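You operate a simulated robot arm through the tools that you are given. There is no shell and no other tool. Be economical: measure what you need, move in short steps, check, and stop when the job is done.

Carry out the task below with a simulated two-armed robot. There is one attempt and no reset: what you move stays moved.

TASK
Pick up the tall white roll from the fourth shelf from the bottom of the corner bay with one hand, pass it to the other hand and put it on the second shelf from the bottom of the corner bay. Set down upright: tall white roll.

It is judged by the outcome, as a careful person would: the job done as asked, and still so three seconds after it is handed in. It fails if anything else is knocked over, pushed out of place, dropped, spilled or broken.

THE ROBOT
Two 7-joint arms with two-finger parallel grippers on one trunk, on a base that drives. Base frame: it is fixed to the floor where the robot stands at the start and does not move with it; the origin is under the middle of the robot, x ahead of it, y to its left, z up. Units: cm, rad, N and s.
The left shoulder is at the start at [6, 18.9, 91.8], the right one opposite. Each reaches about 79.4 cm from its shoulder. Places, roughly: second shelf of the corner bay [60, 30, 50]; tall white roll (8x8x12 cm) [50, 0, 130]. Payload 3.43 kg a hand.
Tool frame (each hand has its own): the origin (TCP) lies between the finger pads and is the grasp point; the fingertips stand 3 cm ahead of it; z points along the fingers, y is the line along which they close. Largest opening 9.4 cm; finger width 2.8, thickness 1; the body of the gripper, 5 by 9.6 cm, starts 5.5 cm behind the TCP.
Orientation is that of the tool frame in the base frame, as a unit quaternion [x, y, z, w]. With the fingers straight down and closing along the base's y, the tool's x points along the base's -x, its y along +y and its z along -z.

THE INTERFACE
- The arms move only by the tool apply_moves. It takes "left_rows", "right_rows" or both (then of equal length, played together; a hand with none holds still); each is a list of rows, each a list of 3 entries, a list of its own where there are three numbers: the shift along the base's x, y, z in cm, then the turn, a rotation vector about the base's x, y, z in rad, then the opening in per cent of the stroke, from 0 (shut) to 100 (fully open). In form: [[[tx, ty, tz], [rx, ry, rz], gripper], ...]. A call has 1 to 10 rows; each row shifts and turns the commanded pose from where the row before left it. Each row takes 0.2 s and may step no farther than 5 cm and 0.15 rad from the row before; otherwise, or with a gripper value out of range, the whole call is refused. Where a pose cannot be reached the arm comes as near as it can. A force on the tool above 40 N (or 10 N above the force at the start of the call, whichever is more), or a blocked arm, ends the call early, and 0.2 s more pass. The fingers move at their own pace (about 15.3 cm/s each) and stop on an object; they squeeze with about 20 N. The grip force told is the motor's: it shows also when the fingers shut on nothing. Time passes only in rows, and 0.2 s behind the last, so rows that do not move let the fingers close. The reply holds the time, the measured pose of the TCP, the force on the tool along the base axes, the opening and the grip force, in the units named above and with some noise, with the torque about the TCP (base axes, N m) and any sound that the robot's microphone picked up.
- Cameras (640 x 400 px; columns grow to the right, rows downward): "scene" is now at [2.38, -2.3, 148.68]; the picture's right is [-0.28, -0.96, 0.00], its down [-0.57, 0.16, -0.81] and it looks along [0.77, -0.22, -0.59] (base axes); focal length 277 px, centre (320, 200). "left" rides on the left gripper at [7.6, -1.4, -10.2] in its tool frame; the picture's right is [0.18, 0.98, 0.00], its down [-0.75, 0.14, -0.64] and it looks along [-0.63, 0.12, 0.77] (tool axes); focal length 243 px, centre (320, 200). "right" rides on the right gripper at [7.6, 1.4, -10.2] in its tool frame; the picture's right is [-0.18, 0.98, 0.00], its down [-0.75, -0.14, -0.64] and it looks along [-0.63, -0.12, 0.77] (tool axes); focal length 243 px, centre (320, 200). There is no depth. A picture from a camera that has moved, and an enlarged one, comes with that camera's place and axes in the base frame and with its lens.
- capture(camera): a new picture of that camera. The clock stands still meanwhile.
- raise_lower(by): slides the trunk up (or, below 0, down) by that many cm; the arms and the scene camera ride with it, the base frame stays. It gives what a move gives, with no picture.
- base_move(legs): drives the robot by 1 to 6 legs, each [ahead, left, turn to the left] in cm, cm and rad, along the robot's own axes; the way and the turn of a leg run together, so that a leg with both is an arc; at most 150 cm and 3.142 rad a leg. The arms and the cameras ride along, it lands a little off, and it stops where it bumps. It gives what a move gives.
- pan_tilt(pan, tilt): turns the head with the scene camera to pan (to the left, within 1.501 rad either way) and tilt (down, from -0.506 to 1.204), counted from straight ahead of the robot. It gives what a move gives.
- close_up(camera, box): a new picture of the part [left, top, right, bottom] of that camera's present view, enlarged. The clock stands still meanwhile.
- hand_in(): hands the job in; it is judged then, once.

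Go step by step. Nothing tells you exact positions but the pictures and the camera data: compare them with the known pose of the tool, close in by small moves and look again before you grip or let go. The budget is 120 turns and 88 pictures, counting those below and the enlarged ones. Unless the task says otherwise, let go and move clear before handing in, and close with one line.

The tools are called as name(argument=value, ...) on one line, values as JSON. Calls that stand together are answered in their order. apply_moves: Moves the arms, as the interface text tells. Its arguments: {"type":"object","properties":{"left_rows":{"type":"array"},"right_rows":{"type":"array"}},"required":[]} The other tools are called the same way: raise_lower (by) slides the trunk up or down; base_move (legs) drives the base; pan_tilt (pan, tilt) turns the head that bears the scene camera; capture (camera) takes a picture; close_up (camera, box) takes an enlarged picture of a part of a camera's view; hand_in () hands the job in.

At the start:

```text
time: 0.0
left_eef_pos: [27.78, 6.56, 100.03]
left_tool_rot: [0.0, 1.0, 0.0, 0.0]
left_contact_force: [-0.4, 0.7, 0.0]
left_torque: [-0.03, 0.0, -0.02]
left_grip_width: 9.41
left_gripper_force: 0.1
right_eef_pos: [28.43, -20.2, 99.87]
right_tool_rot: [-0.001, 1.0, 0.001, 0.0]
right_contact_force: [-0.1, -0.2, -0.5]
right_torque: [0.04, 0.01, 0.02]
right_grip_width: 9.38
right_gripper_force: 0.1
trunk travel left (down, up): [-59.1, 39.9]
robot x, y, heading: [-0.02, -0.2, -0.0]
head pan, tilt: [-0.281, 0.634]
```

scene: 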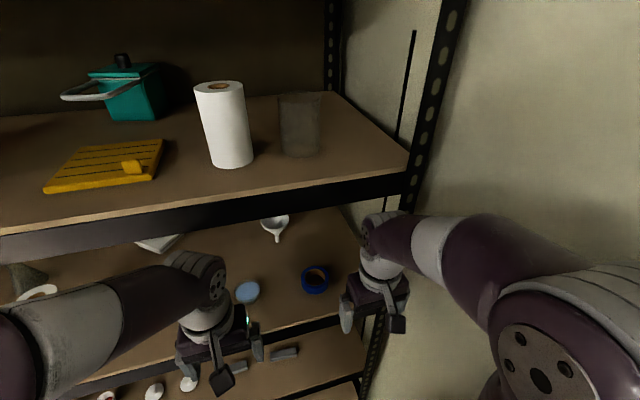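
right: 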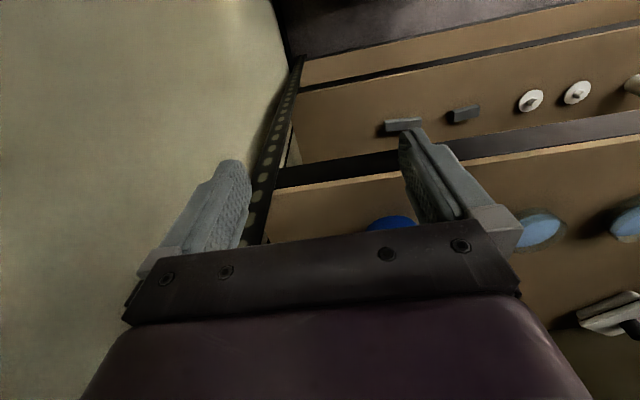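
left: 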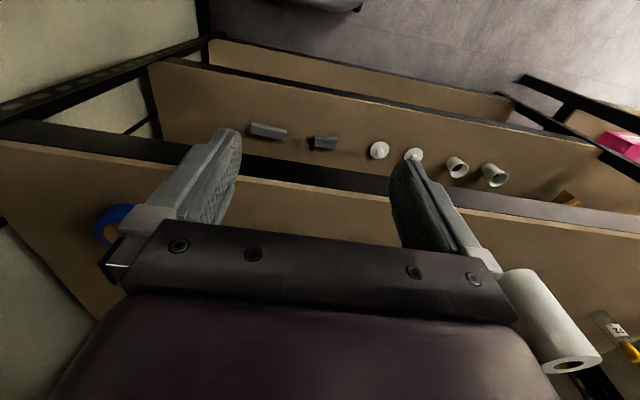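

I see the roll on the fourth shelf at about [50, 0.5, 131], with a glass to its right; the shelf's front edge is at about x = 36. Next I look at the destination and then more closely at the roll.

close_up(camera="scene", box=[160, 60, 360, 185])

pan_tilt(pan=0.5, tilt=0.3)

capture(camera="scene")

```text
3.20 times, centred on (260, 122) of scene
camera zoom: at [2.38, -2.3, 148.68], right [-0.28, -0.96, 0.0], down [-0.57, 0.16, -0.81], along [0.77, -0.22, -0.59], focal length 888 px, centre (512, 448)
```

zoom: 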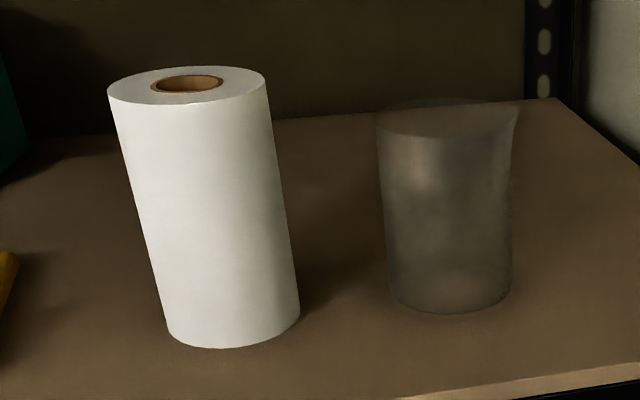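

```text
time: 1.1
left_eef_pos: [27.91, 6.62, 100.06]
left_tool_rot: [0.0, 1.0, 0.0, 0.0]
left_contact_force: [-0.5, -0.3, -0.7]
left_torque: [-0.02, -0.04, 0.0]
left_grip_width: 9.4
left_gripper_force: 0.0
right_eef_pos: [28.5, -20.24, 99.95]
right_tool_rot: [0.0, 1.0, 0.0, 0.0]
right_contact_force: [-0.2, -0.7, 0.1]
right_torque: [0.02, -0.02, 0.01]
right_grip_width: 9.39
right_gripper_force: 0.0
trunk travel left (down, up): [-59.1, 39.9]
robot x, y, heading: [-0.02, -0.4, 0.004]
head pan, tilt: [0.499, 0.3]
```

```text
83 pictures are left
camera scene: at [2.18, 4.58, 151.72], right [0.48, -0.88, 0.0], down [-0.26, -0.14, -0.96], along [0.84, 0.46, -0.3], focal length 277 px, centre (320, 200)
```

scene: 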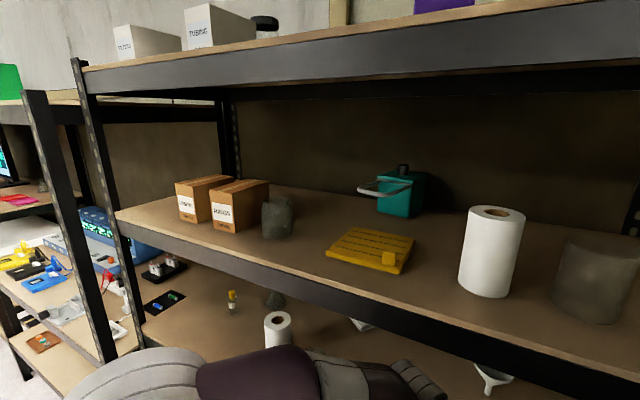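

The roll's axis is at about [46.5, 0.4], spanning z 126.4 to 138.4, and a fifth shelf sits above it with its beam at about 156. I will grip it from the front with the fingers nearly horizontal, so I back off a little and raise the trunk first.

base_move(legs=[[-15, 0, 0]])

raise_lower(by=30)

apply_moves(left_rows=[[[0, 3, 0], [0, 0, 0], 100], [[0, 3, 0], [0, 0, 0], 100], [[0, 3, 0], [0, 0, 0], 100], [[0, 3, 0], [0, 0, 0], 100], [[0, 3, 0], [0, 0, 0], 100], [[0, 3, 0], [0, 0, 0], 100], [[0, 0, 0], [0, 0, 0], 100], [[0, 0, 0], [0, 0, 0], 100], [[0, 0, 0], [0, 0, 0], 100]], right_rows=[[[1, 2, 0], [0, -0.145, 0], 100], [[1, 2, 0], [0, -0.145, 0], 100], [[1, 2, 0], [0, -0.145, 0], 100], [[1, 2, 0], [0, -0.145, 0], 100], [[1, 2, 0], [0, -0.145, 0], 100], [[1, 2, 0], [0, -0.145, 0], 100], [[1, 2, 0], [0, -0.145, 0], 100], [[1, 2, 0], [0, -0.145, 0], 100], [[1, 2, 0], [0, -0.145, 0], 100]])

pan_tilt(pan=0.0, tilt=0.6)

capture(camera="scene")

capture(camera="right")

```text
time: 2.5
left_eef_pos: [12.77, 6.61, 100.02]
left_tool_rot: [0.002, 1.0, -0.001, 0.001]
left_contact_force: [-0.1, 0.5, 1.2]
left_torque: [-0.01, -0.02, 0.0]
left_grip_width: 9.4
left_gripper_force: 0.0
right_eef_pos: [13.34, -20.36, 100.02]
right_tool_rot: [0.002, 1.0, 0.0, 0.0]
right_contact_force: [0.5, 0.3, 0.0]
right_torque: [0.02, -0.02, -0.05]
right_grip_width: 9.41
right_gripper_force: 0.1
trunk travel left (down, up): [-59.1, 39.9]
robot x, y, heading: [-15.02, -0.01, -0.001]
head pan, tilt: [0.499, 0.3]
```

```text
time: 5.5
left_eef_pos: [12.86, 6.58, 129.95]
left_tool_rot: [0.002, 1.0, 0.0, 0.0]
left_contact_force: [0.2, 0.6, -0.2]
left_torque: [-0.02, -0.02, -0.01]
left_grip_width: 9.4
left_gripper_force: 0.1
right_eef_pos: [13.55, -20.39, 129.96]
right_tool_rot: [0.001, 1.0, -0.001, 0.0]
right_contact_force: [0.2, 0.5, 1.4]
right_torque: [0.03, -0.03, 0.0]
right_grip_width: 9.43
right_gripper_force: 0.0
trunk travel left (down, up): [-89.1, 9.9]
robot x, y, heading: [-15.0, -0.19, -0.006]
head pan, tilt: [0.499, 0.3]
```

```text
time: 7.5
left_eef_pos: [13.01, 24.53, 129.81]
left_tool_rot: [0.001, 1.0, 0.0, 0.0]
left_contact_force: [0.7, 1.3, 0.3]
left_torque: [0.03, -0.02, 0.0]
left_grip_width: 9.41
left_gripper_force: 0.0
right_eef_pos: [22.12, -3.43, 129.9]
right_tool_rot: [0.001, 0.824, 0.002, 0.566]
right_contact_force: [0.0, 0.3, 0.0]
right_torque: [-0.02, 0.01, 0.0]
right_grip_width: 9.4
right_gripper_force: 0.0
right hand out of reach, approached as far as the arm can: row 4, 9
trunk travel left (down, up): [-89.1, 9.9]
robot x, y, heading: [-15.18, 0.05, -0.003]
head pan, tilt: [0.499, 0.3]
```

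```text
time: 8.4
left_eef_pos: [13.07, 24.63, 129.9]
left_tool_rot: [0.002, 1.0, 0.0, 0.0]
left_contact_force: [1.1, 0.3, 0.1]
left_torque: [-0.01, 0.01, 0.01]
left_grip_width: 9.39
left_gripper_force: 0.0
right_eef_pos: [22.3, -3.48, 129.88]
right_tool_rot: [0.001, 0.825, 0.001, 0.565]
right_contact_force: [-0.1, -0.2, -0.5]
right_torque: [-0.02, 0.03, 0.01]
right_grip_width: 9.42
right_gripper_force: 0.1
trunk travel left (down, up): [-89.1, 9.9]
robot x, y, heading: [-14.91, -0.1, -0.006]
head pan, tilt: [0.0, 0.6]
```

```text
82 pictures are left
camera scene: at [-12.09, 0.16, 178.97], right [0.0, -1.0, 0.0], down [-0.56, 0.0, -0.83], along [0.83, 0.0, -0.56], focal length 277 px, centre (320, 200)
```

scene: 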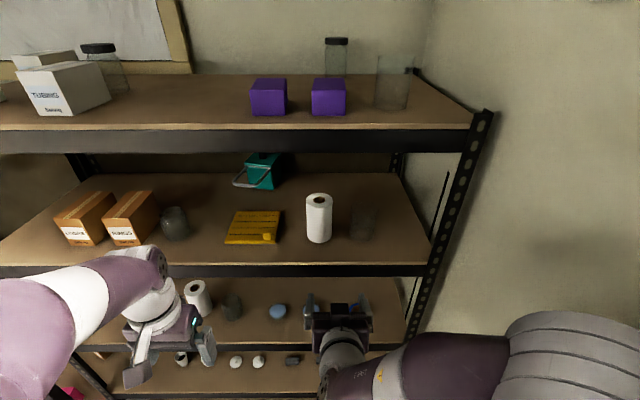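

```text
81 pictures are left
camera right: at [9.81, -1.93, 126.44], right [0.07, 0.98, 0.18], down [-0.33, -0.14, 0.93], along [0.94, -0.12, 0.31], focal length 243 px, centre (320, 200)
```

right: 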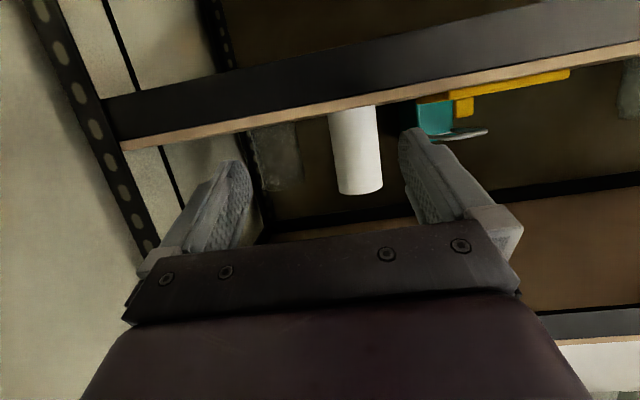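

The right hand is at about [22.3, -3.4, 130], tilted about 20° down, and the roll is at y of about 0.3. I move the hand up to roll height, still in front of the shelf, and check.

apply_moves(right_rows=[[[2, 0.4, 2], [0, 0, 0], 100], [[2, 0.5, 2], [0, 0, 0], 100], [[2, 0.5, 2], [0, 0, 0], 100], [[2, 0.5, 0], [0, 0, 0], 100], [[2, 0.5, 0], [0, 0, 0], 100], [[0, 0, 0], [0, 0, 0], 100]])

capture(camera="right")

capture(camera="scene")

```text
time: 9.8
left_eef_pos: [13.01, 24.45, 129.8]
left_tool_rot: [0.002, 1.0, 0.0, 0.0]
left_contact_force: [0.6, -0.2, 0.0]
left_torque: [0.02, -0.02, -0.01]
left_grip_width: 9.39
left_gripper_force: 0.1
right_eef_pos: [32.14, -1.22, 136.13]
right_tool_rot: [0.001, 0.824, 0.001, 0.566]
right_contact_force: [0.8, -0.3, 0.3]
right_torque: [-0.03, 0.01, 0.03]
right_grip_width: 9.39
right_gripper_force: 0.0
trunk travel left (down, up): [-89.1, 9.9]
robot x, y, heading: [-15.0, -0.25, -0.005]
head pan, tilt: [0.0, 0.6]
```

```text
80 pictures are left
camera right: at [19.78, 0.39, 132.63], right [0.07, 0.98, 0.18], down [-0.33, -0.14, 0.93], along [0.94, -0.12, 0.31], focal length 243 px, centre (320, 200)
```

right: 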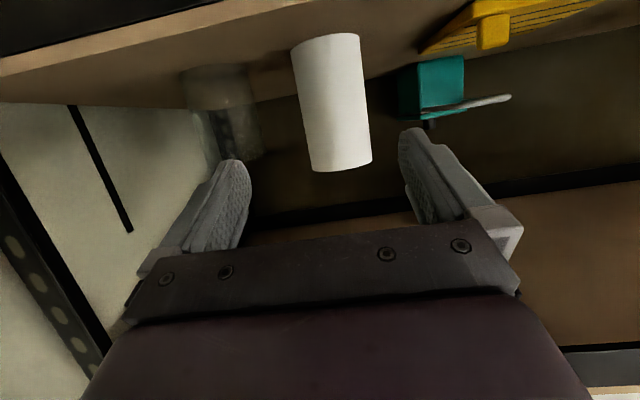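

```text
79 pictures are left
camera scene: at [-12.17, 0.11, 178.97], right [0.0, -1.0, 0.0], down [-0.56, 0.0, -0.83], along [0.83, 0.0, -0.56], focal length 277 px, centre (320, 200)
```

scene: 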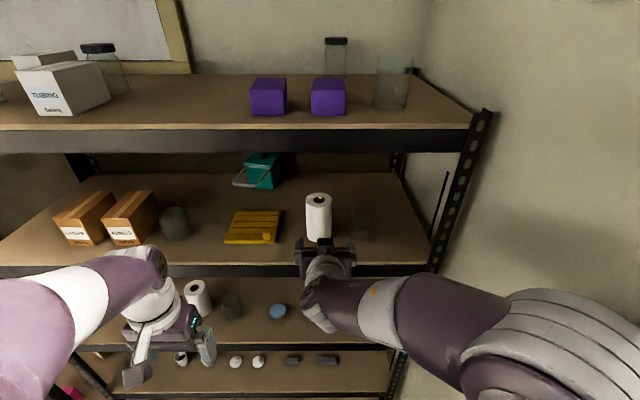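

The roll lies nearly straight ahead of the hand, but its distance is still uncertain (46 to 51), so I measure with close-ups.

close_up(camera="right", box=[240, 10, 440, 200])

close_up(camera="scene", box=[260, 170, 400, 270])

```text
2.11 times, centred on (340, 105) of right
camera zoom: at [19.78, 0.39, 132.63], right [0.07, 0.98, 0.18], down [-0.33, -0.14, 0.93], along [0.94, -0.12, 0.31], focal length 511 px, centre (278, 400)
```

zoom: 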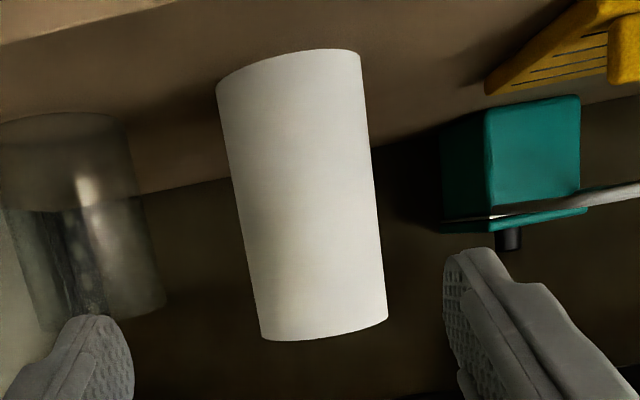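

```text
4.00 times, centred on (330, 220) of scene
camera zoom: at [-12.17, 0.11, 178.97], right [0.0, -1.0, 0.0], down [-0.56, 0.0, -0.83], along [0.83, 0.0, -0.56], focal length 1110 px, centre (280, 120)
```

zoom: 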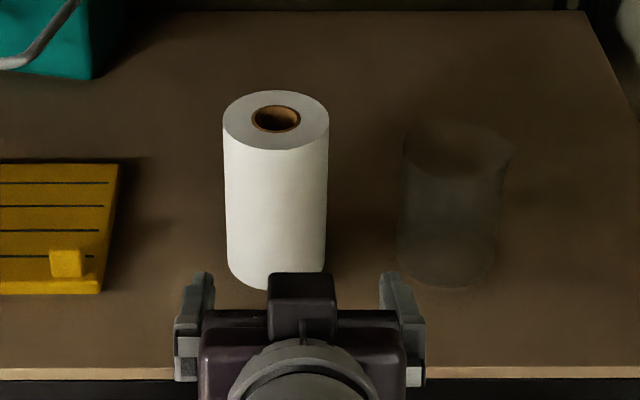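

Combining the views, the roll's axis is at about [48, 0.2], diameter about 7, z from 125.9 to 138.2, with the shelf's front edge at x = 38. I line up in y and advance partway.

apply_moves(right_rows=[[[0, 0.7, -0.3], [0, 0, 0], 100], [[0, 0.7, -0.3], [0, 0, 0], 100], [[2, 0, 0], [0, 0, 0], 100], [[2, 0, 0], [0, 0, 0], 100], [[2, 0, 0], [0, 0, 0], 100], [[1, 0, 0], [0, 0, 0], 100], [[0, 0, 0], [0, 0, 0], 100]])

capture(camera="right")

close_up(camera="scene", box=[260, 170, 400, 270])

```text
time: 11.4
left_eef_pos: [12.93, 24.51, 129.86]
left_tool_rot: [0.002, 1.0, 0.0, 0.001]
left_contact_force: [-0.5, -0.5, -0.2]
left_torque: [-0.03, -0.01, 0.01]
left_grip_width: 9.4
left_gripper_force: 0.1
right_eef_pos: [39.11, 0.11, 135.27]
right_tool_rot: [0.001, 0.825, 0.002, 0.565]
right_contact_force: [0.7, -0.1, 0.5]
right_torque: [0.0, 0.02, 0.0]
right_grip_width: 9.4
right_gripper_force: 0.0
trunk travel left (down, up): [-89.1, 9.9]
robot x, y, heading: [-15.14, 0.01, -0.003]
head pan, tilt: [0.0, 0.6]
```

```text
76 pictures are left
camera right: at [26.72, 1.79, 131.88], right [0.07, 0.98, 0.17], down [-0.33, -0.14, 0.93], along [0.94, -0.12, 0.31], focal length 243 px, centre (320, 200)
```

right: 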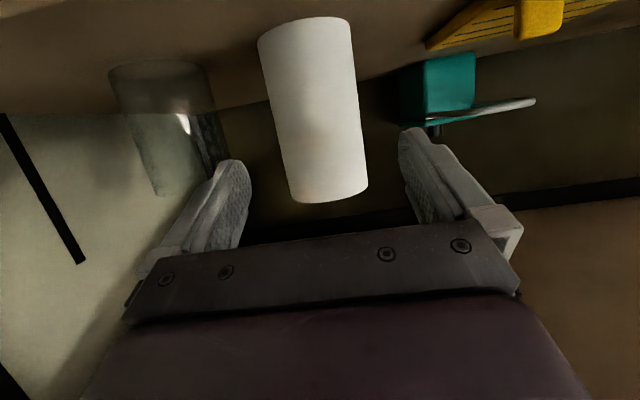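

```text
4.00 times, centred on (330, 220) of scene
camera zoom: at [-12.11, 0.14, 178.97], right [0.0, -1.0, 0.0], down [-0.56, 0.0, -0.83], along [0.83, 0.0, -0.56], focal length 1110 px, centre (280, 120)
```

zoom: 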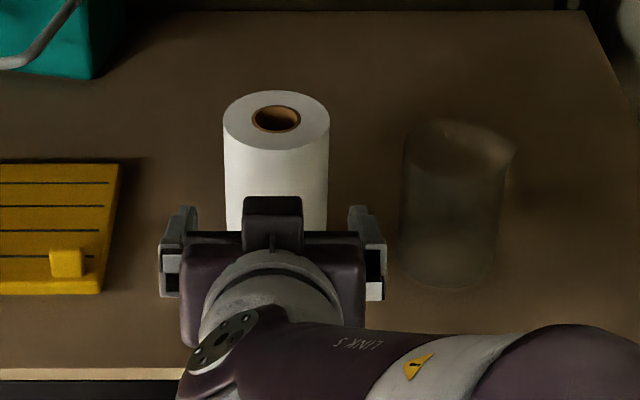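

The fingers are centred on the roll, with space to the glass. I advance 7.9 cm so the pads straddle it.

apply_moves(right_rows=[[[2, 0, 0], [0, 0, 0], 100], [[2, 0, 0], [0, 0, 0], 100], [[2, 0, 0], [0, 0, 0], 100], [[1.9, 0, 0], [0, 0, 0], 100], [[0, 0, 0], [0, 0, 0], 100]])

capture(camera="right")

close_up(camera="scene", box=[260, 170, 400, 270])

```text
time: 12.6
left_eef_pos: [13.03, 24.59, 129.84]
left_tool_rot: [0.002, 1.0, 0.0, 0.0]
left_contact_force: [0.6, 0.1, -0.6]
left_torque: [0.03, -0.01, -0.01]
left_grip_width: 9.4
left_gripper_force: 0.1
right_eef_pos: [47.06, 0.14, 135.33]
right_tool_rot: [0.001, 0.824, 0.001, 0.567]
right_contact_force: [0.6, -0.8, -0.2]
right_torque: [0.0, 0.0, 0.0]
right_grip_width: 9.39
right_gripper_force: 0.0
trunk travel left (down, up): [-89.1, 9.9]
robot x, y, heading: [-14.72, -0.29, -0.008]
head pan, tilt: [0.0, 0.6]
```

```text
74 pictures are left
camera right: at [34.73, 1.72, 131.85], right [0.07, 0.98, 0.18], down [-0.33, -0.14, 0.93], along [0.94, -0.12, 0.31], focal length 243 px, centre (320, 200)
```

right: 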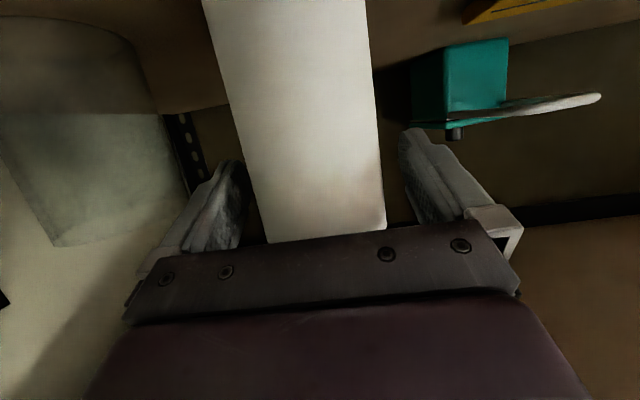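

```text
4.00 times, centred on (330, 220) of scene
camera zoom: at [-12.13, 0.13, 178.97], right [0.0, -1.0, 0.0], down [-0.56, 0.0, -0.83], along [0.83, 0.0, -0.56], focal length 1110 px, centre (280, 120)
```

zoom: 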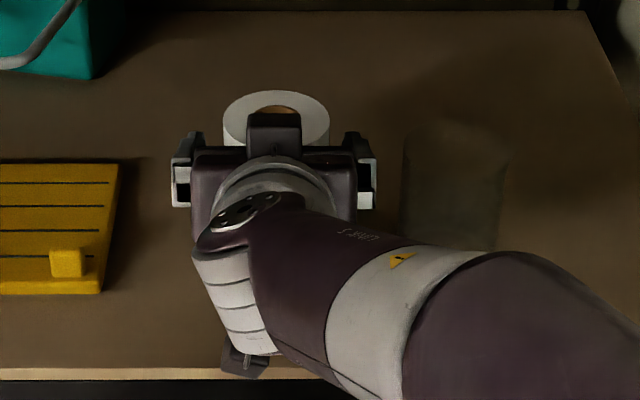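

The roll sits between the pads. I close the hand.

apply_moves(right_rows=[[[0, 0, 0], [0, 0, 0], 60], [[0, 0, 0], [0, 0, 0], 0], [[0, 0, 0], [0, 0, 0], 0], [[0, 0, 0], [0, 0, 0], 0]])

capture(camera="right")

```text
time: 13.6
left_eef_pos: [12.95, 24.68, 129.86]
left_tool_rot: [0.001, 1.0, 0.0, 0.0]
left_contact_force: [-0.2, -0.5, 0.0]
left_torque: [-0.01, 0.0, -0.01]
left_grip_width: 9.41
left_gripper_force: 0.0
right_eef_pos: [47.02, 0.21, 135.44]
right_tool_rot: [0.001, 0.824, 0.002, 0.567]
right_contact_force: [-0.4, -1.4, 3.9]
right_torque: [0.14, -0.09, -0.02]
right_grip_width: 7.27
right_gripper_force: 20.3
trunk travel left (down, up): [-89.1, 9.9]
robot x, y, heading: [-15.28, -0.21, -0.003]
head pan, tilt: [0.0, 0.6]
```

```text
72 pictures are left
camera right: at [34.7, 1.71, 131.89], right [0.07, 0.98, 0.18], down [-0.33, -0.14, 0.93], along [0.94, -0.12, 0.31], focal length 243 px, centre (320, 200)
```

right: 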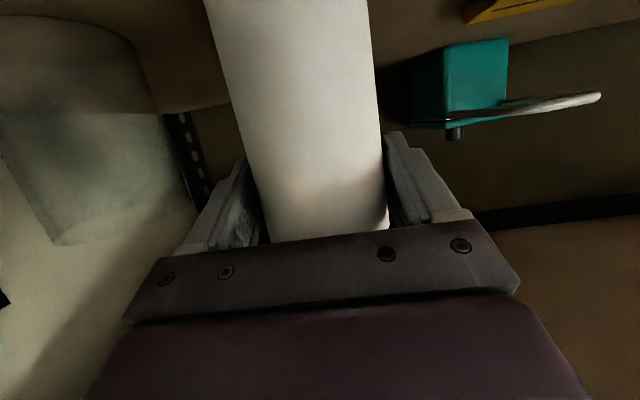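

The roll is held at a width of 7.3 cm. I lift it 2.5 cm and back the base out.

apply_moves(right_rows=[[[0, 0, 1], [0, 0, 0], 0], [[0, 0, 1.5], [0, 0, 0], 0], [[0, 0, 0], [0, 0, 0], 0]])

base_move(legs=[[-25, 0, 0]])

capture(camera="scene")

capture(camera="right")

```text
time: 14.4
left_eef_pos: [13.07, 24.57, 129.75]
left_tool_rot: [0.002, 1.0, 0.0, 0.0]
left_contact_force: [0.5, 0.2, -0.3]
left_torque: [-0.01, 0.01, 0.0]
left_grip_width: 9.4
left_gripper_force: 0.0
right_eef_pos: [46.96, 0.29, 137.76]
right_tool_rot: [0.001, 0.825, 0.002, 0.566]
right_contact_force: [-0.7, 0.3, -1.5]
right_torque: [-0.01, 0.05, 0.01]
right_grip_width: 7.24
right_gripper_force: 19.5
trunk travel left (down, up): [-89.1, 9.9]
robot x, y, heading: [-14.61, -0.01, -0.006]
head pan, tilt: [0.0, 0.6]
```

```text
time: 15.3
left_eef_pos: [10.93, 24.86, 129.77]
left_tool_rot: [0.0, 1.0, -0.001, -0.001]
left_contact_force: [-0.5, 1.4, -0.1]
left_torque: [0.0, -0.02, 0.01]
left_grip_width: 9.4
left_gripper_force: 0.1
right_eef_pos: [45.04, 0.73, 137.64]
right_tool_rot: [-0.001, 0.826, 0.002, 0.564]
right_contact_force: [-0.5, -0.1, -1.1]
right_torque: [-0.03, 0.02, 0.0]
right_grip_width: 7.25
right_gripper_force: 19.7
trunk travel left (down, up): [-89.1, 9.9]
robot x, y, heading: [-16.76, 0.03, -0.001]
head pan, tilt: [0.0, 0.6]
stopped in leg 1: the robot was blocked; the commanded pose is now the measured one
```

```text
71 pictures are left
camera scene: at [-14.02, 0.25, 178.97], right [0.0, -1.0, 0.0], down [-0.57, 0.0, -0.82], along [0.82, 0.0, -0.57], focal length 277 px, centre (320, 200)
```

scene: 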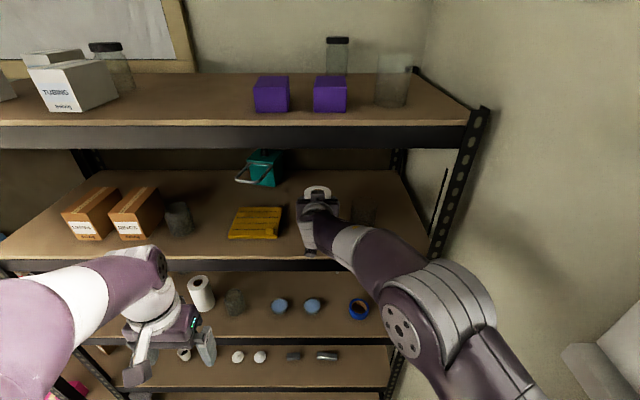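

```text
70 pictures are left
camera right: at [32.66, 2.22, 134.18], right [0.06, 0.98, 0.17], down [-0.32, -0.14, 0.94], along [0.94, -0.11, 0.31], focal length 243 px, centre (320, 200)
```

right: 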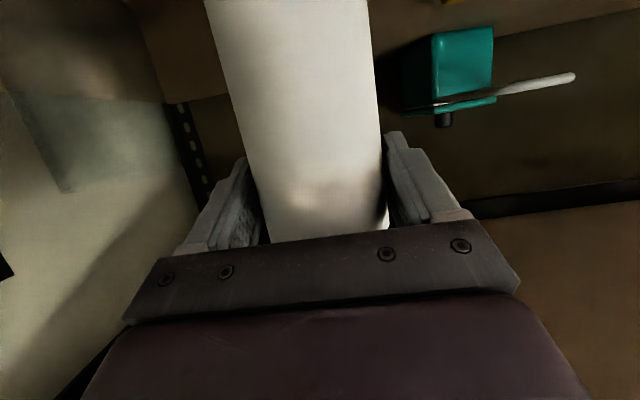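

The base was blocked after 2 cm, so something is behind me. I look to both sides before going on.

pan_tilt(pan=-1.5, tilt=0.9)

capture(camera="scene")

pan_tilt(pan=1.5, tilt=0.9)

capture(camera="scene")

```text
time: 16.9
left_eef_pos: [11.09, 24.71, 129.66]
left_tool_rot: [-0.001, 1.0, 0.0, -0.001]
left_contact_force: [-1.3, 0.1, 0.4]
left_torque: [-0.04, 0.01, 0.02]
left_grip_width: 9.42
left_gripper_force: 0.1
right_eef_pos: [45.16, 0.87, 137.59]
right_tool_rot: [-0.002, 0.826, 0.003, 0.564]
right_contact_force: [-0.4, 0.6, -2.6]
right_torque: [0.02, 0.0, 0.0]
right_grip_width: 7.23
right_gripper_force: 20.1
trunk travel left (down, up): [-89.1, 9.9]
robot x, y, heading: [-16.84, 0.24, 0.003]
head pan, tilt: [-1.499, 0.901]
```

```text
69 pictures are left
camera scene: at [-22.24, -7.28, 176.5], right [-1.0, -0.07, 0.0], down [-0.06, 0.78, -0.62], along [0.05, -0.62, -0.78], focal length 277 px, centre (320, 200)
```

scene: 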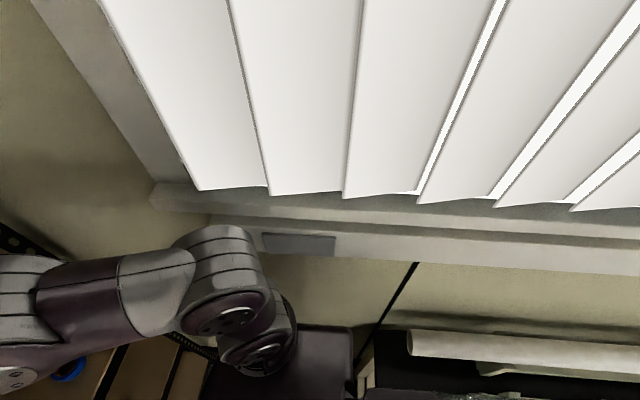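

```text
time: 19.5
left_eef_pos: [10.94, 24.73, 129.8]
left_tool_rot: [-0.001, 1.0, 0.0, -0.001]
left_contact_force: [-1.2, 0.5, 0.4]
left_torque: [0.01, 0.03, 0.01]
left_grip_width: 9.41
left_gripper_force: 0.0
right_eef_pos: [45.11, 0.81, 137.5]
right_tool_rot: [-0.002, 0.825, 0.003, 0.565]
right_contact_force: [-0.4, 0.2, -2.2]
right_torque: [0.0, -0.01, 0.0]
right_grip_width: 7.23
right_gripper_force: 19.9
trunk travel left (down, up): [-89.1, 9.9]
robot x, y, heading: [-16.72, -0.16, -0.0]
head pan, tilt: [1.499, 0.901]
```

```text
68 pictures are left
camera scene: at [-22.34, 7.78, 176.49], right [1.0, -0.07, 0.0], down [-0.06, -0.78, -0.62], along [0.04, 0.62, -0.78], focal length 277 px, centre (320, 200)
```

scene: 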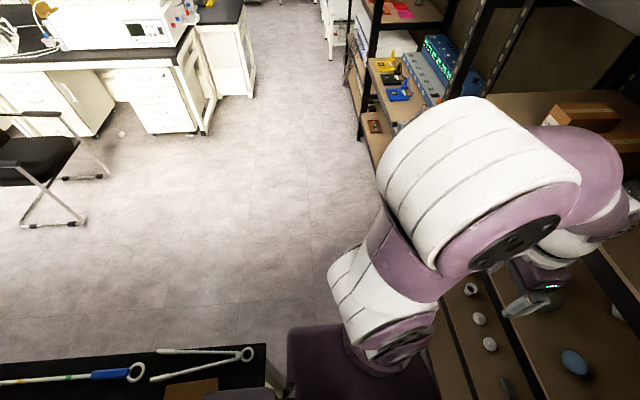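

Behind me is a lab bench, and to the left there is open floor, so I will hand over in the gap between robot and shelf. I draw the roll out with the right arm, turn that hand to point forward-left, and turn the left hand to point forward-right, tilted down.

apply_moves(right_rows=[[[-2, 0, 0], [0, 0, 0], 0], [[-2, 0, 0], [0, 0, 0], 0], [[-2, 0, 0], [0, 0, 0], 0], [[-2, 0, 0], [0, 0, 0], 0], [[-2, 0, 0], [0, 0, 0], 0], [[-2, 0, 0], [0, 0, 0], 0], [[-2, 0, 0], [0, 0, 0], 0], [[-2, 0, 0], [0, 0, 0], 0], [[-2, -0.5, 0], [0, 0, 0], 0], [[0, 0, 0], [0, 0, 0], 0]])

apply_moves(right_rows=[[[0, 0, 0], [0, 0, 0.131], 0], [[0, 0, 0], [0, 0, 0.131], 0], [[0, 0, 0], [0, 0, 0.131], 0], [[0, 0, 0], [0, 0, 0.131], 0], [[0, 0, 0], [0, 0, 0.131], 0], [[0, 0, 0], [0, 0, 0.131], 0], [[0, 0, 0], [0, 0, 0], 0]], left_rows=[[[0, 0, 0], [0, 0, -0.131], 100], [[0, 0, 0], [0, 0, -0.131], 100], [[0, 0, 0], [0, 0, -0.131], 100], [[0, 0, 0], [0, 0, -0.131], 100], [[0, 0, 0], [0, 0, -0.131], 100], [[0, 0, 0], [0, 0, -0.131], 100], [[0, 0, 0], [0, 0, 0], 100]])

pan_tilt(pan=0.0, tilt=0.9)

capture(camera="scene")

```text
time: 21.7
left_eef_pos: [10.93, 24.8, 129.75]
left_tool_rot: [-0.001, 1.0, 0.0, 0.0]
left_contact_force: [-0.2, -0.5, 0.4]
left_torque: [0.0, 0.04, -0.05]
left_grip_width: 9.41
left_gripper_force: 0.1
right_eef_pos: [27.18, 0.28, 137.69]
right_tool_rot: [-0.001, 0.826, 0.002, 0.564]
right_contact_force: [-0.2, 0.4, -0.8]
right_torque: [0.0, 0.0, -0.03]
right_grip_width: 7.24
right_gripper_force: 19.9
trunk travel left (down, up): [-89.1, 9.9]
robot x, y, heading: [-17.03, 0.45, -0.004]
head pan, tilt: [1.499, 0.901]
```

```text
time: 23.3
left_eef_pos: [10.92, 24.69, 129.86]
left_tool_rot: [0.383, 0.924, 0.0, 0.0]
left_contact_force: [-0.9, 0.7, -0.5]
left_torque: [0.0, -0.01, 0.05]
left_grip_width: 9.4
left_gripper_force: 0.1
right_eef_pos: [19.73, 8.47, 136.39]
right_tool_rot: [-0.266, 0.782, 0.181, 0.534]
right_contact_force: [0.5, -1.1, -1.2]
right_torque: [-0.03, 0.02, 0.04]
right_grip_width: 7.22
right_gripper_force: 20.3
right hand out of reach, approached as far as the arm can: row 4, 5, 6
trunk travel left (down, up): [-89.1, 9.9]
robot x, y, heading: [-16.81, 0.14, 0.003]
head pan, tilt: [1.499, 0.901]
```

```text
time: 24.9
left_eef_pos: [10.88, 24.81, 129.9]
left_tool_rot: [0.382, 0.924, 0.001, -0.001]
left_contact_force: [-0.5, 0.5, 0.4]
left_torque: [-0.04, 0.0, -0.01]
left_grip_width: 9.4
left_gripper_force: 0.1
right_eef_pos: [19.74, 8.34, 136.35]
right_tool_rot: [-0.265, 0.782, 0.18, 0.535]
right_contact_force: [0.4, -0.3, -1.0]
right_torque: [0.0, 0.04, 0.01]
right_grip_width: 7.23
right_gripper_force: 20.0
trunk travel left (down, up): [-89.1, 9.9]
robot x, y, heading: [-17.26, 0.33, 0.0]
head pan, tilt: [0.0, 0.901]
```

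```text
67 pictures are left
camera scene: at [-15.33, 0.27, 176.49], right [0.0, -1.0, 0.0], down [-0.78, 0.0, -0.62], along [0.62, 0.0, -0.78], focal length 277 px, centre (320, 200)
```

scene: 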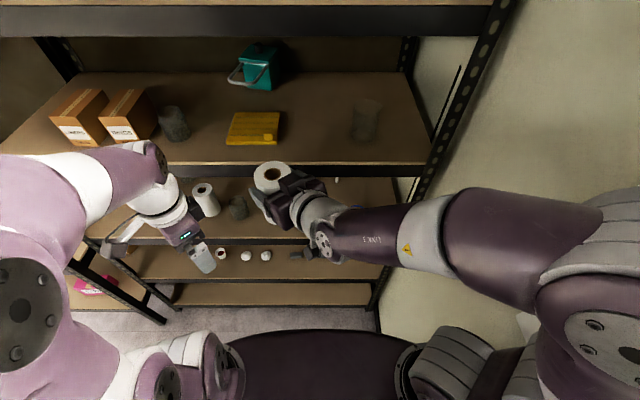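

The right arm could not hold its place at that yaw and settled at about [19.7, 8.4], pointing 37° left, with the roll still upright. I now try the left hand's tilt toward the roll, keeping clear, to see what it can reach.

apply_moves(left_rows=[[[0, 0, 0], [-0.105, -0.105, 0], 100], [[0, 0, 0], [-0.105, -0.105, 0], 100], [[0, 0, 0], [-0.105, -0.105, 0], 100], [[0, 0, 0], [-0.105, -0.105, 0], 100], [[0, 0, 0], [-0.105, -0.105, 0], 100], [[0, 0, 0], [-0.105, -0.105, 0], 100], [[0, 0, 0], [-0.105, -0.105, 0], 100], [[0, 0, 0], [0, 0, 0], 100]])

capture(camera="scene")

```text
time: 26.7
left_eef_pos: [12.38, 25.5, 129.11]
left_tool_rot: [0.36, 0.867, -0.131, 0.318]
left_contact_force: [-0.2, -0.7, -0.5]
left_torque: [-0.01, -0.01, -0.01]
left_grip_width: 9.42
left_gripper_force: 0.0
left hand out of reach, approached as far as the arm can: row 5, 6, 7
right_eef_pos: [19.82, 8.55, 136.34]
right_tool_rot: [-0.265, 0.783, 0.18, 0.533]
right_contact_force: [1.4, 0.5, -1.4]
right_torque: [-0.02, 0.03, 0.02]
right_grip_width: 7.18
right_gripper_force: 20.3
trunk travel left (down, up): [-89.1, 9.9]
robot x, y, heading: [-16.89, -0.41, 0.004]
head pan, tilt: [0.0, 0.901]
```

```text
66 pictures are left
camera scene: at [-15.24, 0.37, 176.49], right [0.0, -1.0, 0.0], down [-0.78, 0.0, -0.62], along [0.62, 0.0, -0.78], focal length 277 px, centre (320, 200)
```

scene: 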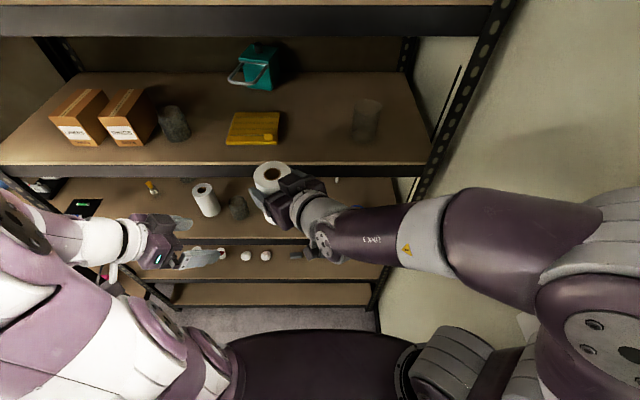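

The left hand is cramped this close. Past the bench's end, to the left, the floor is open, so I drive left and then back to gain room for the handover.

base_move(legs=[[1, 0, 0], [0, 65, 0]])

pan_tilt(pan=1.5, tilt=0.9)

capture(camera="scene")

```text
time: 30.7
left_eef_pos: [13.39, 90.61, 129.03]
left_tool_rot: [0.361, 0.866, -0.132, 0.319]
left_contact_force: [0.0, 0.2, -0.6]
left_torque: [-0.02, -0.01, -0.02]
left_grip_width: 9.4
left_gripper_force: 0.2
right_eef_pos: [20.76, 73.66, 136.34]
right_tool_rot: [-0.263, 0.783, 0.179, 0.535]
right_contact_force: [0.4, 0.4, -1.5]
right_torque: [-0.04, 0.02, 0.01]
right_grip_width: 7.2
right_gripper_force: 19.5
trunk travel left (down, up): [-89.1, 9.9]
robot x, y, heading: [-15.81, 65.72, -0.002]
head pan, tilt: [0.0, 0.901]
```

```text
time: 32.3
left_eef_pos: [13.49, 90.61, 129.11]
left_tool_rot: [0.361, 0.866, -0.132, 0.319]
left_contact_force: [-0.1, 0.7, -0.2]
left_torque: [-0.01, 0.01, -0.01]
left_grip_width: 9.39
left_gripper_force: 0.0
right_eef_pos: [20.8, 73.72, 136.35]
right_tool_rot: [-0.264, 0.783, 0.18, 0.534]
right_contact_force: [0.8, 0.4, -1.8]
right_torque: [-0.02, 0.0, -0.04]
right_grip_width: 7.18
right_gripper_force: 19.3
trunk travel left (down, up): [-89.1, 9.9]
robot x, y, heading: [-15.64, 65.51, -0.002]
head pan, tilt: [1.499, 0.901]
```

```text
65 pictures are left
camera scene: at [-21.28, 73.23, 176.49], right [1.0, -0.07, 0.0], down [-0.06, -0.78, -0.62], along [0.05, 0.62, -0.78], focal length 277 px, centre (320, 200)
```

scene: 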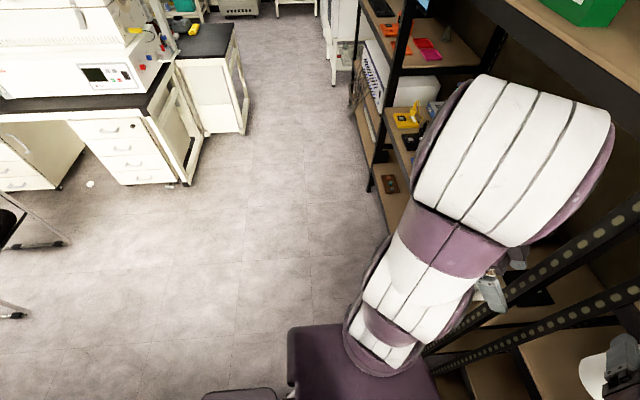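

The floor is clear behind now. I back up 35 cm.

base_move(legs=[[-35, 0, 0]])

apply_moves(right_rows=[[[3, -1, 0], [0, 0, 0], 0], [[3, -1, 0], [0, 0, 0], 0], [[3, -1, 0], [0, 0, 0], 0], [[3, -1, 0], [0, 0, 0], 0], [[3, -1, 0], [0, 0, 0], 0], [[3, -1, 0], [0, 0, 0], 0], [[0, 0, 0], [0, 0, 0], 0]], left_rows=[[[2, 1, 0], [0, 0, 0], 100], [[2, 1, 0], [0, 0, 0], 100], [[2, 1, 0], [0, 0, 0], 100], [[2, 1, 0], [0, 0, 0], 100], [[2, 1, 0], [0, 0, 0], 100], [[2, 1, 0], [0, 0, 0], 100], [[0, 0, 0], [0, 0, 0], 100]])

pan_tilt(pan=0.0, tilt=0.8)

capture(camera="scene")

```text
time: 34.6
left_eef_pos: [-21.13, 90.71, 129.11]
left_tool_rot: [0.362, 0.866, -0.133, 0.318]
left_contact_force: [-0.1, -0.4, 0.4]
left_torque: [0.02, -0.02, 0.03]
left_grip_width: 9.4
left_gripper_force: 0.1
right_eef_pos: [-13.72, 73.82, 136.27]
right_tool_rot: [-0.261, 0.784, 0.177, 0.535]
right_contact_force: [0.1, 0.3, -2.1]
right_torque: [-0.02, 0.0, -0.01]
right_grip_width: 7.16
right_gripper_force: 20.3
trunk travel left (down, up): [-89.1, 9.9]
robot x, y, heading: [-50.63, 65.79, -0.002]
head pan, tilt: [1.499, 0.901]
```

```text
time: 36.2
left_eef_pos: [-9.41, 96.82, 128.98]
left_tool_rot: [0.362, 0.866, -0.133, 0.317]
left_contact_force: [-0.1, -0.2, -0.5]
left_torque: [0.01, -0.02, -0.02]
left_grip_width: 9.41
left_gripper_force: 0.0
right_eef_pos: [-13.91, 73.73, 136.4]
right_tool_rot: [-0.262, 0.783, 0.178, 0.535]
right_contact_force: [0.8, -0.2, -1.0]
right_torque: [0.0, 0.01, 0.04]
right_grip_width: 7.18
right_gripper_force: 19.9
right hand out of reach, approached as far as the arm can: row 1, 2, 3, 4, 5, 6
trunk travel left (down, up): [-89.1, 9.9]
robot x, y, heading: [-50.74, 65.72, -0.001]
head pan, tilt: [1.499, 0.901]
```

```text
time: 37.8
left_eef_pos: [-9.34, 96.83, 129.01]
left_tool_rot: [0.363, 0.866, -0.134, 0.318]
left_contact_force: [0.7, -0.2, -0.1]
left_torque: [0.03, 0.02, -0.01]
left_grip_width: 9.38
left_gripper_force: 0.0
right_eef_pos: [-14.05, 73.79, 136.48]
right_tool_rot: [-0.261, 0.784, 0.178, 0.535]
right_contact_force: [0.7, -0.7, -1.6]
right_torque: [-0.03, 0.04, -0.02]
right_grip_width: 7.17
right_gripper_force: 19.9
trunk travel left (down, up): [-89.1, 9.9]
robot x, y, heading: [-50.4, 66.24, -0.012]
head pan, tilt: [0.0, 0.799]
```

```text
64 pictures are left
camera scene: at [-48.54, 65.85, 177.28], right [0.0, -1.0, 0.0], down [-0.72, 0.0, -0.7], along [0.7, 0.0, -0.72], focal length 277 px, centre (320, 200)
```

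scene: 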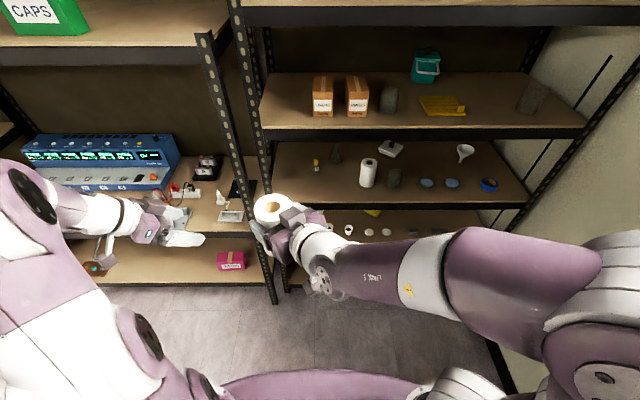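

The right arm is stuck at a joint limit in that orientation. I ease its yaw back while moving it forward, then turn it again.

apply_moves(right_rows=[[[0, 0, 0], [0, 0, -0.13], 0], [[1, -1, 0], [0, 0, -0.13], 0], [[2, -1, 0], [0, 0, -0.13], 0], [[3, -1, 0], [0, 0, 0], 0], [[3, -1, 0], [0, 0, 0], 0], [[3, 0, 0], [0, 0, 0], 0], [[3, 0, 0], [0, 0, 0], 0], [[0, 0, 0], [0, 0, 0], 0]])

apply_moves(right_rows=[[[0, 0, 0], [0, 0, 0.13], 0], [[0, 0, 0], [0, 0, 0.13], 0], [[0, 0, 0], [0, 0, 0.13], 0], [[0, 0, 0], [0, 0, 0.13], 0], [[0, 0, 0], [0, 0, 0], 0]])

```text
time: 39.6
left_eef_pos: [-9.44, 96.79, 129.09]
left_tool_rot: [0.362, 0.866, -0.133, 0.318]
left_contact_force: [0.2, -0.5, -0.2]
left_torque: [-0.01, -0.01, 0.0]
left_grip_width: 9.4
left_gripper_force: 0.0
right_eef_pos: [1.05, 69.86, 136.31]
right_tool_rot: [-0.104, 0.82, 0.069, 0.559]
right_contact_force: [0.0, -1.0, -1.6]
right_torque: [0.04, 0.03, -0.03]
right_grip_width: 7.17
right_gripper_force: 19.7
trunk travel left (down, up): [-89.1, 9.9]
robot x, y, heading: [-50.69, 65.7, -0.003]
head pan, tilt: [0.0, 0.799]
```

```text
time: 40.8
left_eef_pos: [-9.38, 96.73, 129.05]
left_tool_rot: [0.362, 0.866, -0.133, 0.318]
left_contact_force: [0.5, 0.5, -0.3]
left_torque: [0.0, 0.03, 0.04]
left_grip_width: 9.39
left_gripper_force: 0.0
right_eef_pos: [0.3, 70.79, 136.16]
right_tool_rot: [-0.182, 0.806, 0.121, 0.55]
right_contact_force: [0.5, -1.7, -1.9]
right_torque: [-0.02, 0.02, 0.01]
right_grip_width: 7.14
right_gripper_force: 20.5
right hand out of reach, approached as far as the arm can: row 2, 3, 4
trunk travel left (down, up): [-89.1, 9.9]
robot x, y, heading: [-50.92, 65.79, -0.011]
head pan, tilt: [0.0, 0.799]
```

Both wrists dislike pointing inward when level. Instead I will tip the roll to lie horizontally under the right hand (fingers down), so that each hand can lean in from its own side, which suits both arms.

apply_moves(right_rows=[[[0, 0, -2], [0, 0, -0.147], 0], [[0, -1, -2], [0, 0, -0.147], 0], [[0, -1, -2], [0, 0, -0.147], 0], [[0, -1, -2], [0, 0.14, 0], 0], [[0, -1, -2], [0, 0.14, 0], 0], [[0, -1, -2], [0, 0.14, 0], 0], [[0, 0, -2], [0, 0.14, 0], 0], [[0, 0, -2], [0, 0.14, 0], 0], [[0, 0, -2], [0, 0.14, 0], 0], [[0, 0, 0], [0, 0.14, 0], 0]])

apply_moves(right_rows=[[[0, 0, 0], [0, 0.14, 0], 0], [[0, 0, 0], [0, 0.14, 0], 0], [[0, 0, 0], [0, 0.14, 0], 0], [[0, 0, 0], [0, 0.14, 0], 0], [[0, 0, 0], [0, 0, 0], 0]])

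capture(camera="scene")

```text
time: 43.0
left_eef_pos: [-9.32, 96.68, 128.97]
left_tool_rot: [0.362, 0.866, -0.132, 0.318]
left_contact_force: [0.1, 0.5, 0.7]
left_torque: [0.02, -0.01, -0.01]
left_grip_width: 9.39
left_gripper_force: 0.1
right_eef_pos: [0.12, 65.62, 117.99]
right_tool_rot: [-0.002, 0.994, 0.0, 0.106]
right_contact_force: [0.3, 0.2, -1.7]
right_torque: [-0.05, -0.03, -0.01]
right_grip_width: 7.1
right_gripper_force: 20.2
trunk travel left (down, up): [-89.1, 9.9]
robot x, y, heading: [-50.88, 65.82, -0.007]
head pan, tilt: [0.0, 0.799]
```

```text
time: 44.2
left_eef_pos: [-9.35, 96.88, 128.97]
left_tool_rot: [0.363, 0.866, -0.134, 0.318]
left_contact_force: [0.5, 0.8, -0.3]
left_torque: [0.01, -0.02, 0.02]
left_grip_width: 9.41
left_gripper_force: 0.0
right_eef_pos: [-8.93, 62.68, 111.02]
right_tool_rot: [-0.003, 0.986, 0.003, -0.165]
right_contact_force: [0.6, -1.3, -1.0]
right_torque: [0.0, -0.03, 0.0]
right_grip_width: 7.1
right_gripper_force: 19.5
right hand out of reach, approached as far as the arm can: row 2, 3, 4
trunk travel left (down, up): [-89.1, 9.9]
robot x, y, heading: [-50.77, 65.91, -0.007]
head pan, tilt: [0.0, 0.799]
```

```text
63 pictures are left
camera scene: at [-48.46, 65.87, 177.28], right [-0.01, -1.0, 0.0], down [-0.72, 0.0, -0.7], along [0.7, 0.0, -0.72], focal length 277 px, centre (320, 200)
```

scene: 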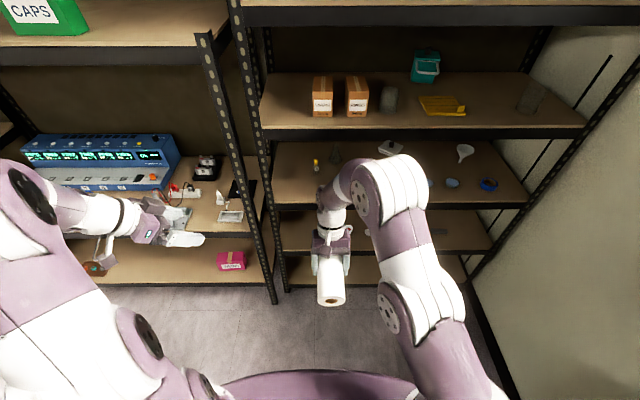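

The roll now lies level at about [-12, 62.7, 110], its bottom end toward me. Next I lean the right hand outward about x and bring the left hand to fingers-down, then lean it in from its own side.

apply_moves(right_rows=[[[0, 0, 0], [0.12, 0, 0], 0], [[0, 0, 0], [0.12, 0, 0], 0], [[0, 0, 0], [0.12, 0, 0], 0], [[0, 0, 0], [0.12, 0, 0], 0], [[0, 0, 0], [0.12, 0, 0], 0], [[0, 0, 0], [0, 0, 0], 0], [[0, 0, 0], [0, 0, 0], 0], [[0, 0, 0], [0, 0, 0], 0], [[0, 0, 0], [0, 0, 0], 0], [[0, 0, 0], [0, 0, 0], 0]], left_rows=[[[0, 0, 0], [0.0976, 0.0976, 0], 100], [[0, 0, 0], [0.0976, 0.0976, 0], 100], [[0, 0, 0], [0.0976, 0.0976, 0], 100], [[0, 0, 0], [0.0976, 0.0976, 0], 100], [[0, 0, 0], [0.0976, 0.0976, 0], 100], [[0, 0, 0], [0, 0, 0.149], 100], [[0, 0, 0], [0, 0, 0.149], 100], [[0, 0, 0], [0, 0, 0.149], 100], [[0, 0, 0], [0, 0, 0.149], 100], [[0, 0, 0], [0, 0, 0.149], 100]])

apply_moves(left_rows=[[[0, 0, -2], [0, 0, 0.04], 100], [[0, 0, -2], [0, 0.14, 0], 100], [[0, 0, -2], [0, 0.14, 0], 100], [[0, 0, -2], [0, 0.14, 0], 100], [[-1, 0, -1], [-0.15, 0, 0], 100], [[-1, 0, 0], [-0.15, 0, 0], 100], [[-1, 0, 0], [-0.15, 0, 0], 100], [[-1, 0, 0], [-0.15, 0, 0], 100], [[-1, 0, 0], [-0.15, 0, 0], 100], [[0, 0, 0], [-0.15, 0, 0], 100]])

capture(camera="scene")

```text
time: 46.4
left_eef_pos: [-9.69, 96.66, 128.27]
left_tool_rot: [0.022, 1.0, -0.002, 0.007]
left_contact_force: [0.8, -0.6, 0.8]
left_torque: [0.0, 0.01, -0.01]
left_grip_width: 9.41
left_gripper_force: 0.1
left hand out of reach, approached as far as the arm can: row 5
right_eef_pos: [-9.69, 62.92, 110.63]
right_tool_rot: [-0.052, 0.941, 0.292, -0.162]
right_contact_force: [-0.4, -0.4, -0.5]
right_torque: [0.0, -0.1, -0.03]
right_grip_width: 7.1
right_gripper_force: 19.9
right hand out of reach, approached as far as the arm can: row 5
trunk travel left (down, up): [-89.1, 9.9]
robot x, y, heading: [-50.81, 65.73, -0.005]
head pan, tilt: [0.0, 0.799]
```

```text
time: 48.6
left_eef_pos: [-27.07, 89.76, 106.82]
left_tool_rot: [0.09, 0.881, -0.429, -0.18]
left_contact_force: [-0.4, -0.7, 0.8]
left_torque: [0.0, 0.0, -0.01]
left_grip_width: 9.39
left_gripper_force: 0.0
left hand out of reach, approached as far as the arm can: row 2, 3, 4, 6, 7, 8, 9, 10
right_eef_pos: [-9.63, 62.99, 110.59]
right_tool_rot: [-0.052, 0.941, 0.291, -0.163]
right_contact_force: [-0.3, -0.1, -2.0]
right_torque: [-0.01, -0.05, 0.03]
right_grip_width: 7.08
right_gripper_force: 19.8
trunk travel left (down, up): [-89.1, 9.9]
robot x, y, heading: [-50.58, 65.94, -0.004]
head pan, tilt: [0.0, 0.799]
```

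```text
62 pictures are left
camera scene: at [-48.5, 65.93, 177.29], right [-0.01, -1.0, 0.0], down [-0.72, 0.0, -0.7], along [0.7, 0.0, -0.72], focal length 277 px, centre (320, 200)
```

scene: 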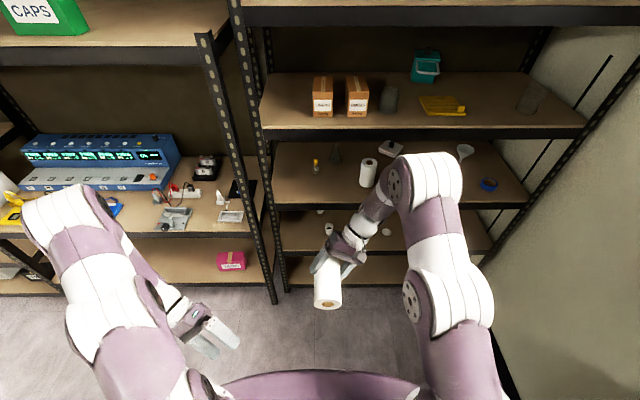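

The left hand now has the right lean (fingers down and inward 52°, 23° back) and sits at [-27, 90, 107]. I bring it to a standoff about 14 cm from the roll's lower half.

apply_moves(left_rows=[[[2, -2, 2.5], [0, 0, 0], 100], [[2, -2, 2.5], [0, 0, 0], 100], [[2, -2, 2.5], [0, 0, 0], 100], [[2, -2, 2.5], [0, 0, 0], 100], [[2, -3, 1], [0, 0, 0], 100], [[2, -3, 1], [0, 0, 0], 100], [[0, 0, 0], [0, 0, 0], 100]])

capture(camera="left")

capture(camera="scene")

```text
time: 50.2
left_eef_pos: [-23.58, 72.43, 111.96]
left_tool_rot: [0.09, 0.881, -0.429, -0.18]
left_contact_force: [0.5, 0.7, 0.3]
left_torque: [0.0, -0.01, 0.0]
left_grip_width: 9.39
left_gripper_force: 0.0
left hand out of reach, approached as far as the arm can: row 1, 2, 3, 4, 5, 6
right_eef_pos: [-9.59, 62.91, 110.71]
right_tool_rot: [-0.052, 0.941, 0.291, -0.163]
right_contact_force: [0.2, 0.6, -2.0]
right_torque: [-0.01, -0.09, -0.01]
right_grip_width: 7.09
right_gripper_force: 20.5
trunk travel left (down, up): [-89.1, 9.9]
robot x, y, heading: [-50.76, 65.81, -0.003]
head pan, tilt: [0.0, 0.799]
```

```text
61 pictures are left
camera left: at [-26.48, 81.5, 120.69], right [-0.17, 0.66, -0.73], down [0.95, 0.32, 0.07], along [0.28, -0.68, -0.68], focal length 243 px, centre (320, 200)
```

left: 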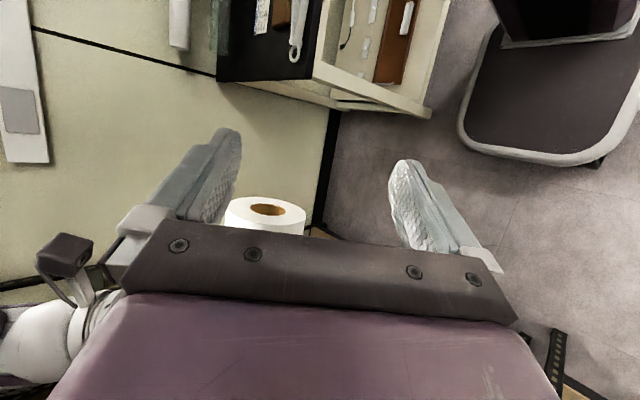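

```text
60 pictures are left
camera scene: at [-48.57, 65.92, 177.28], right [-0.01, -1.0, 0.0], down [-0.72, 0.0, -0.7], along [0.7, 0.0, -0.72], focal length 277 px, centre (320, 200)
```

scene: 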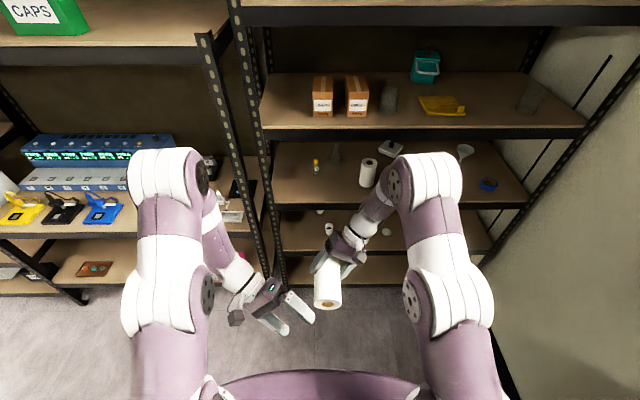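

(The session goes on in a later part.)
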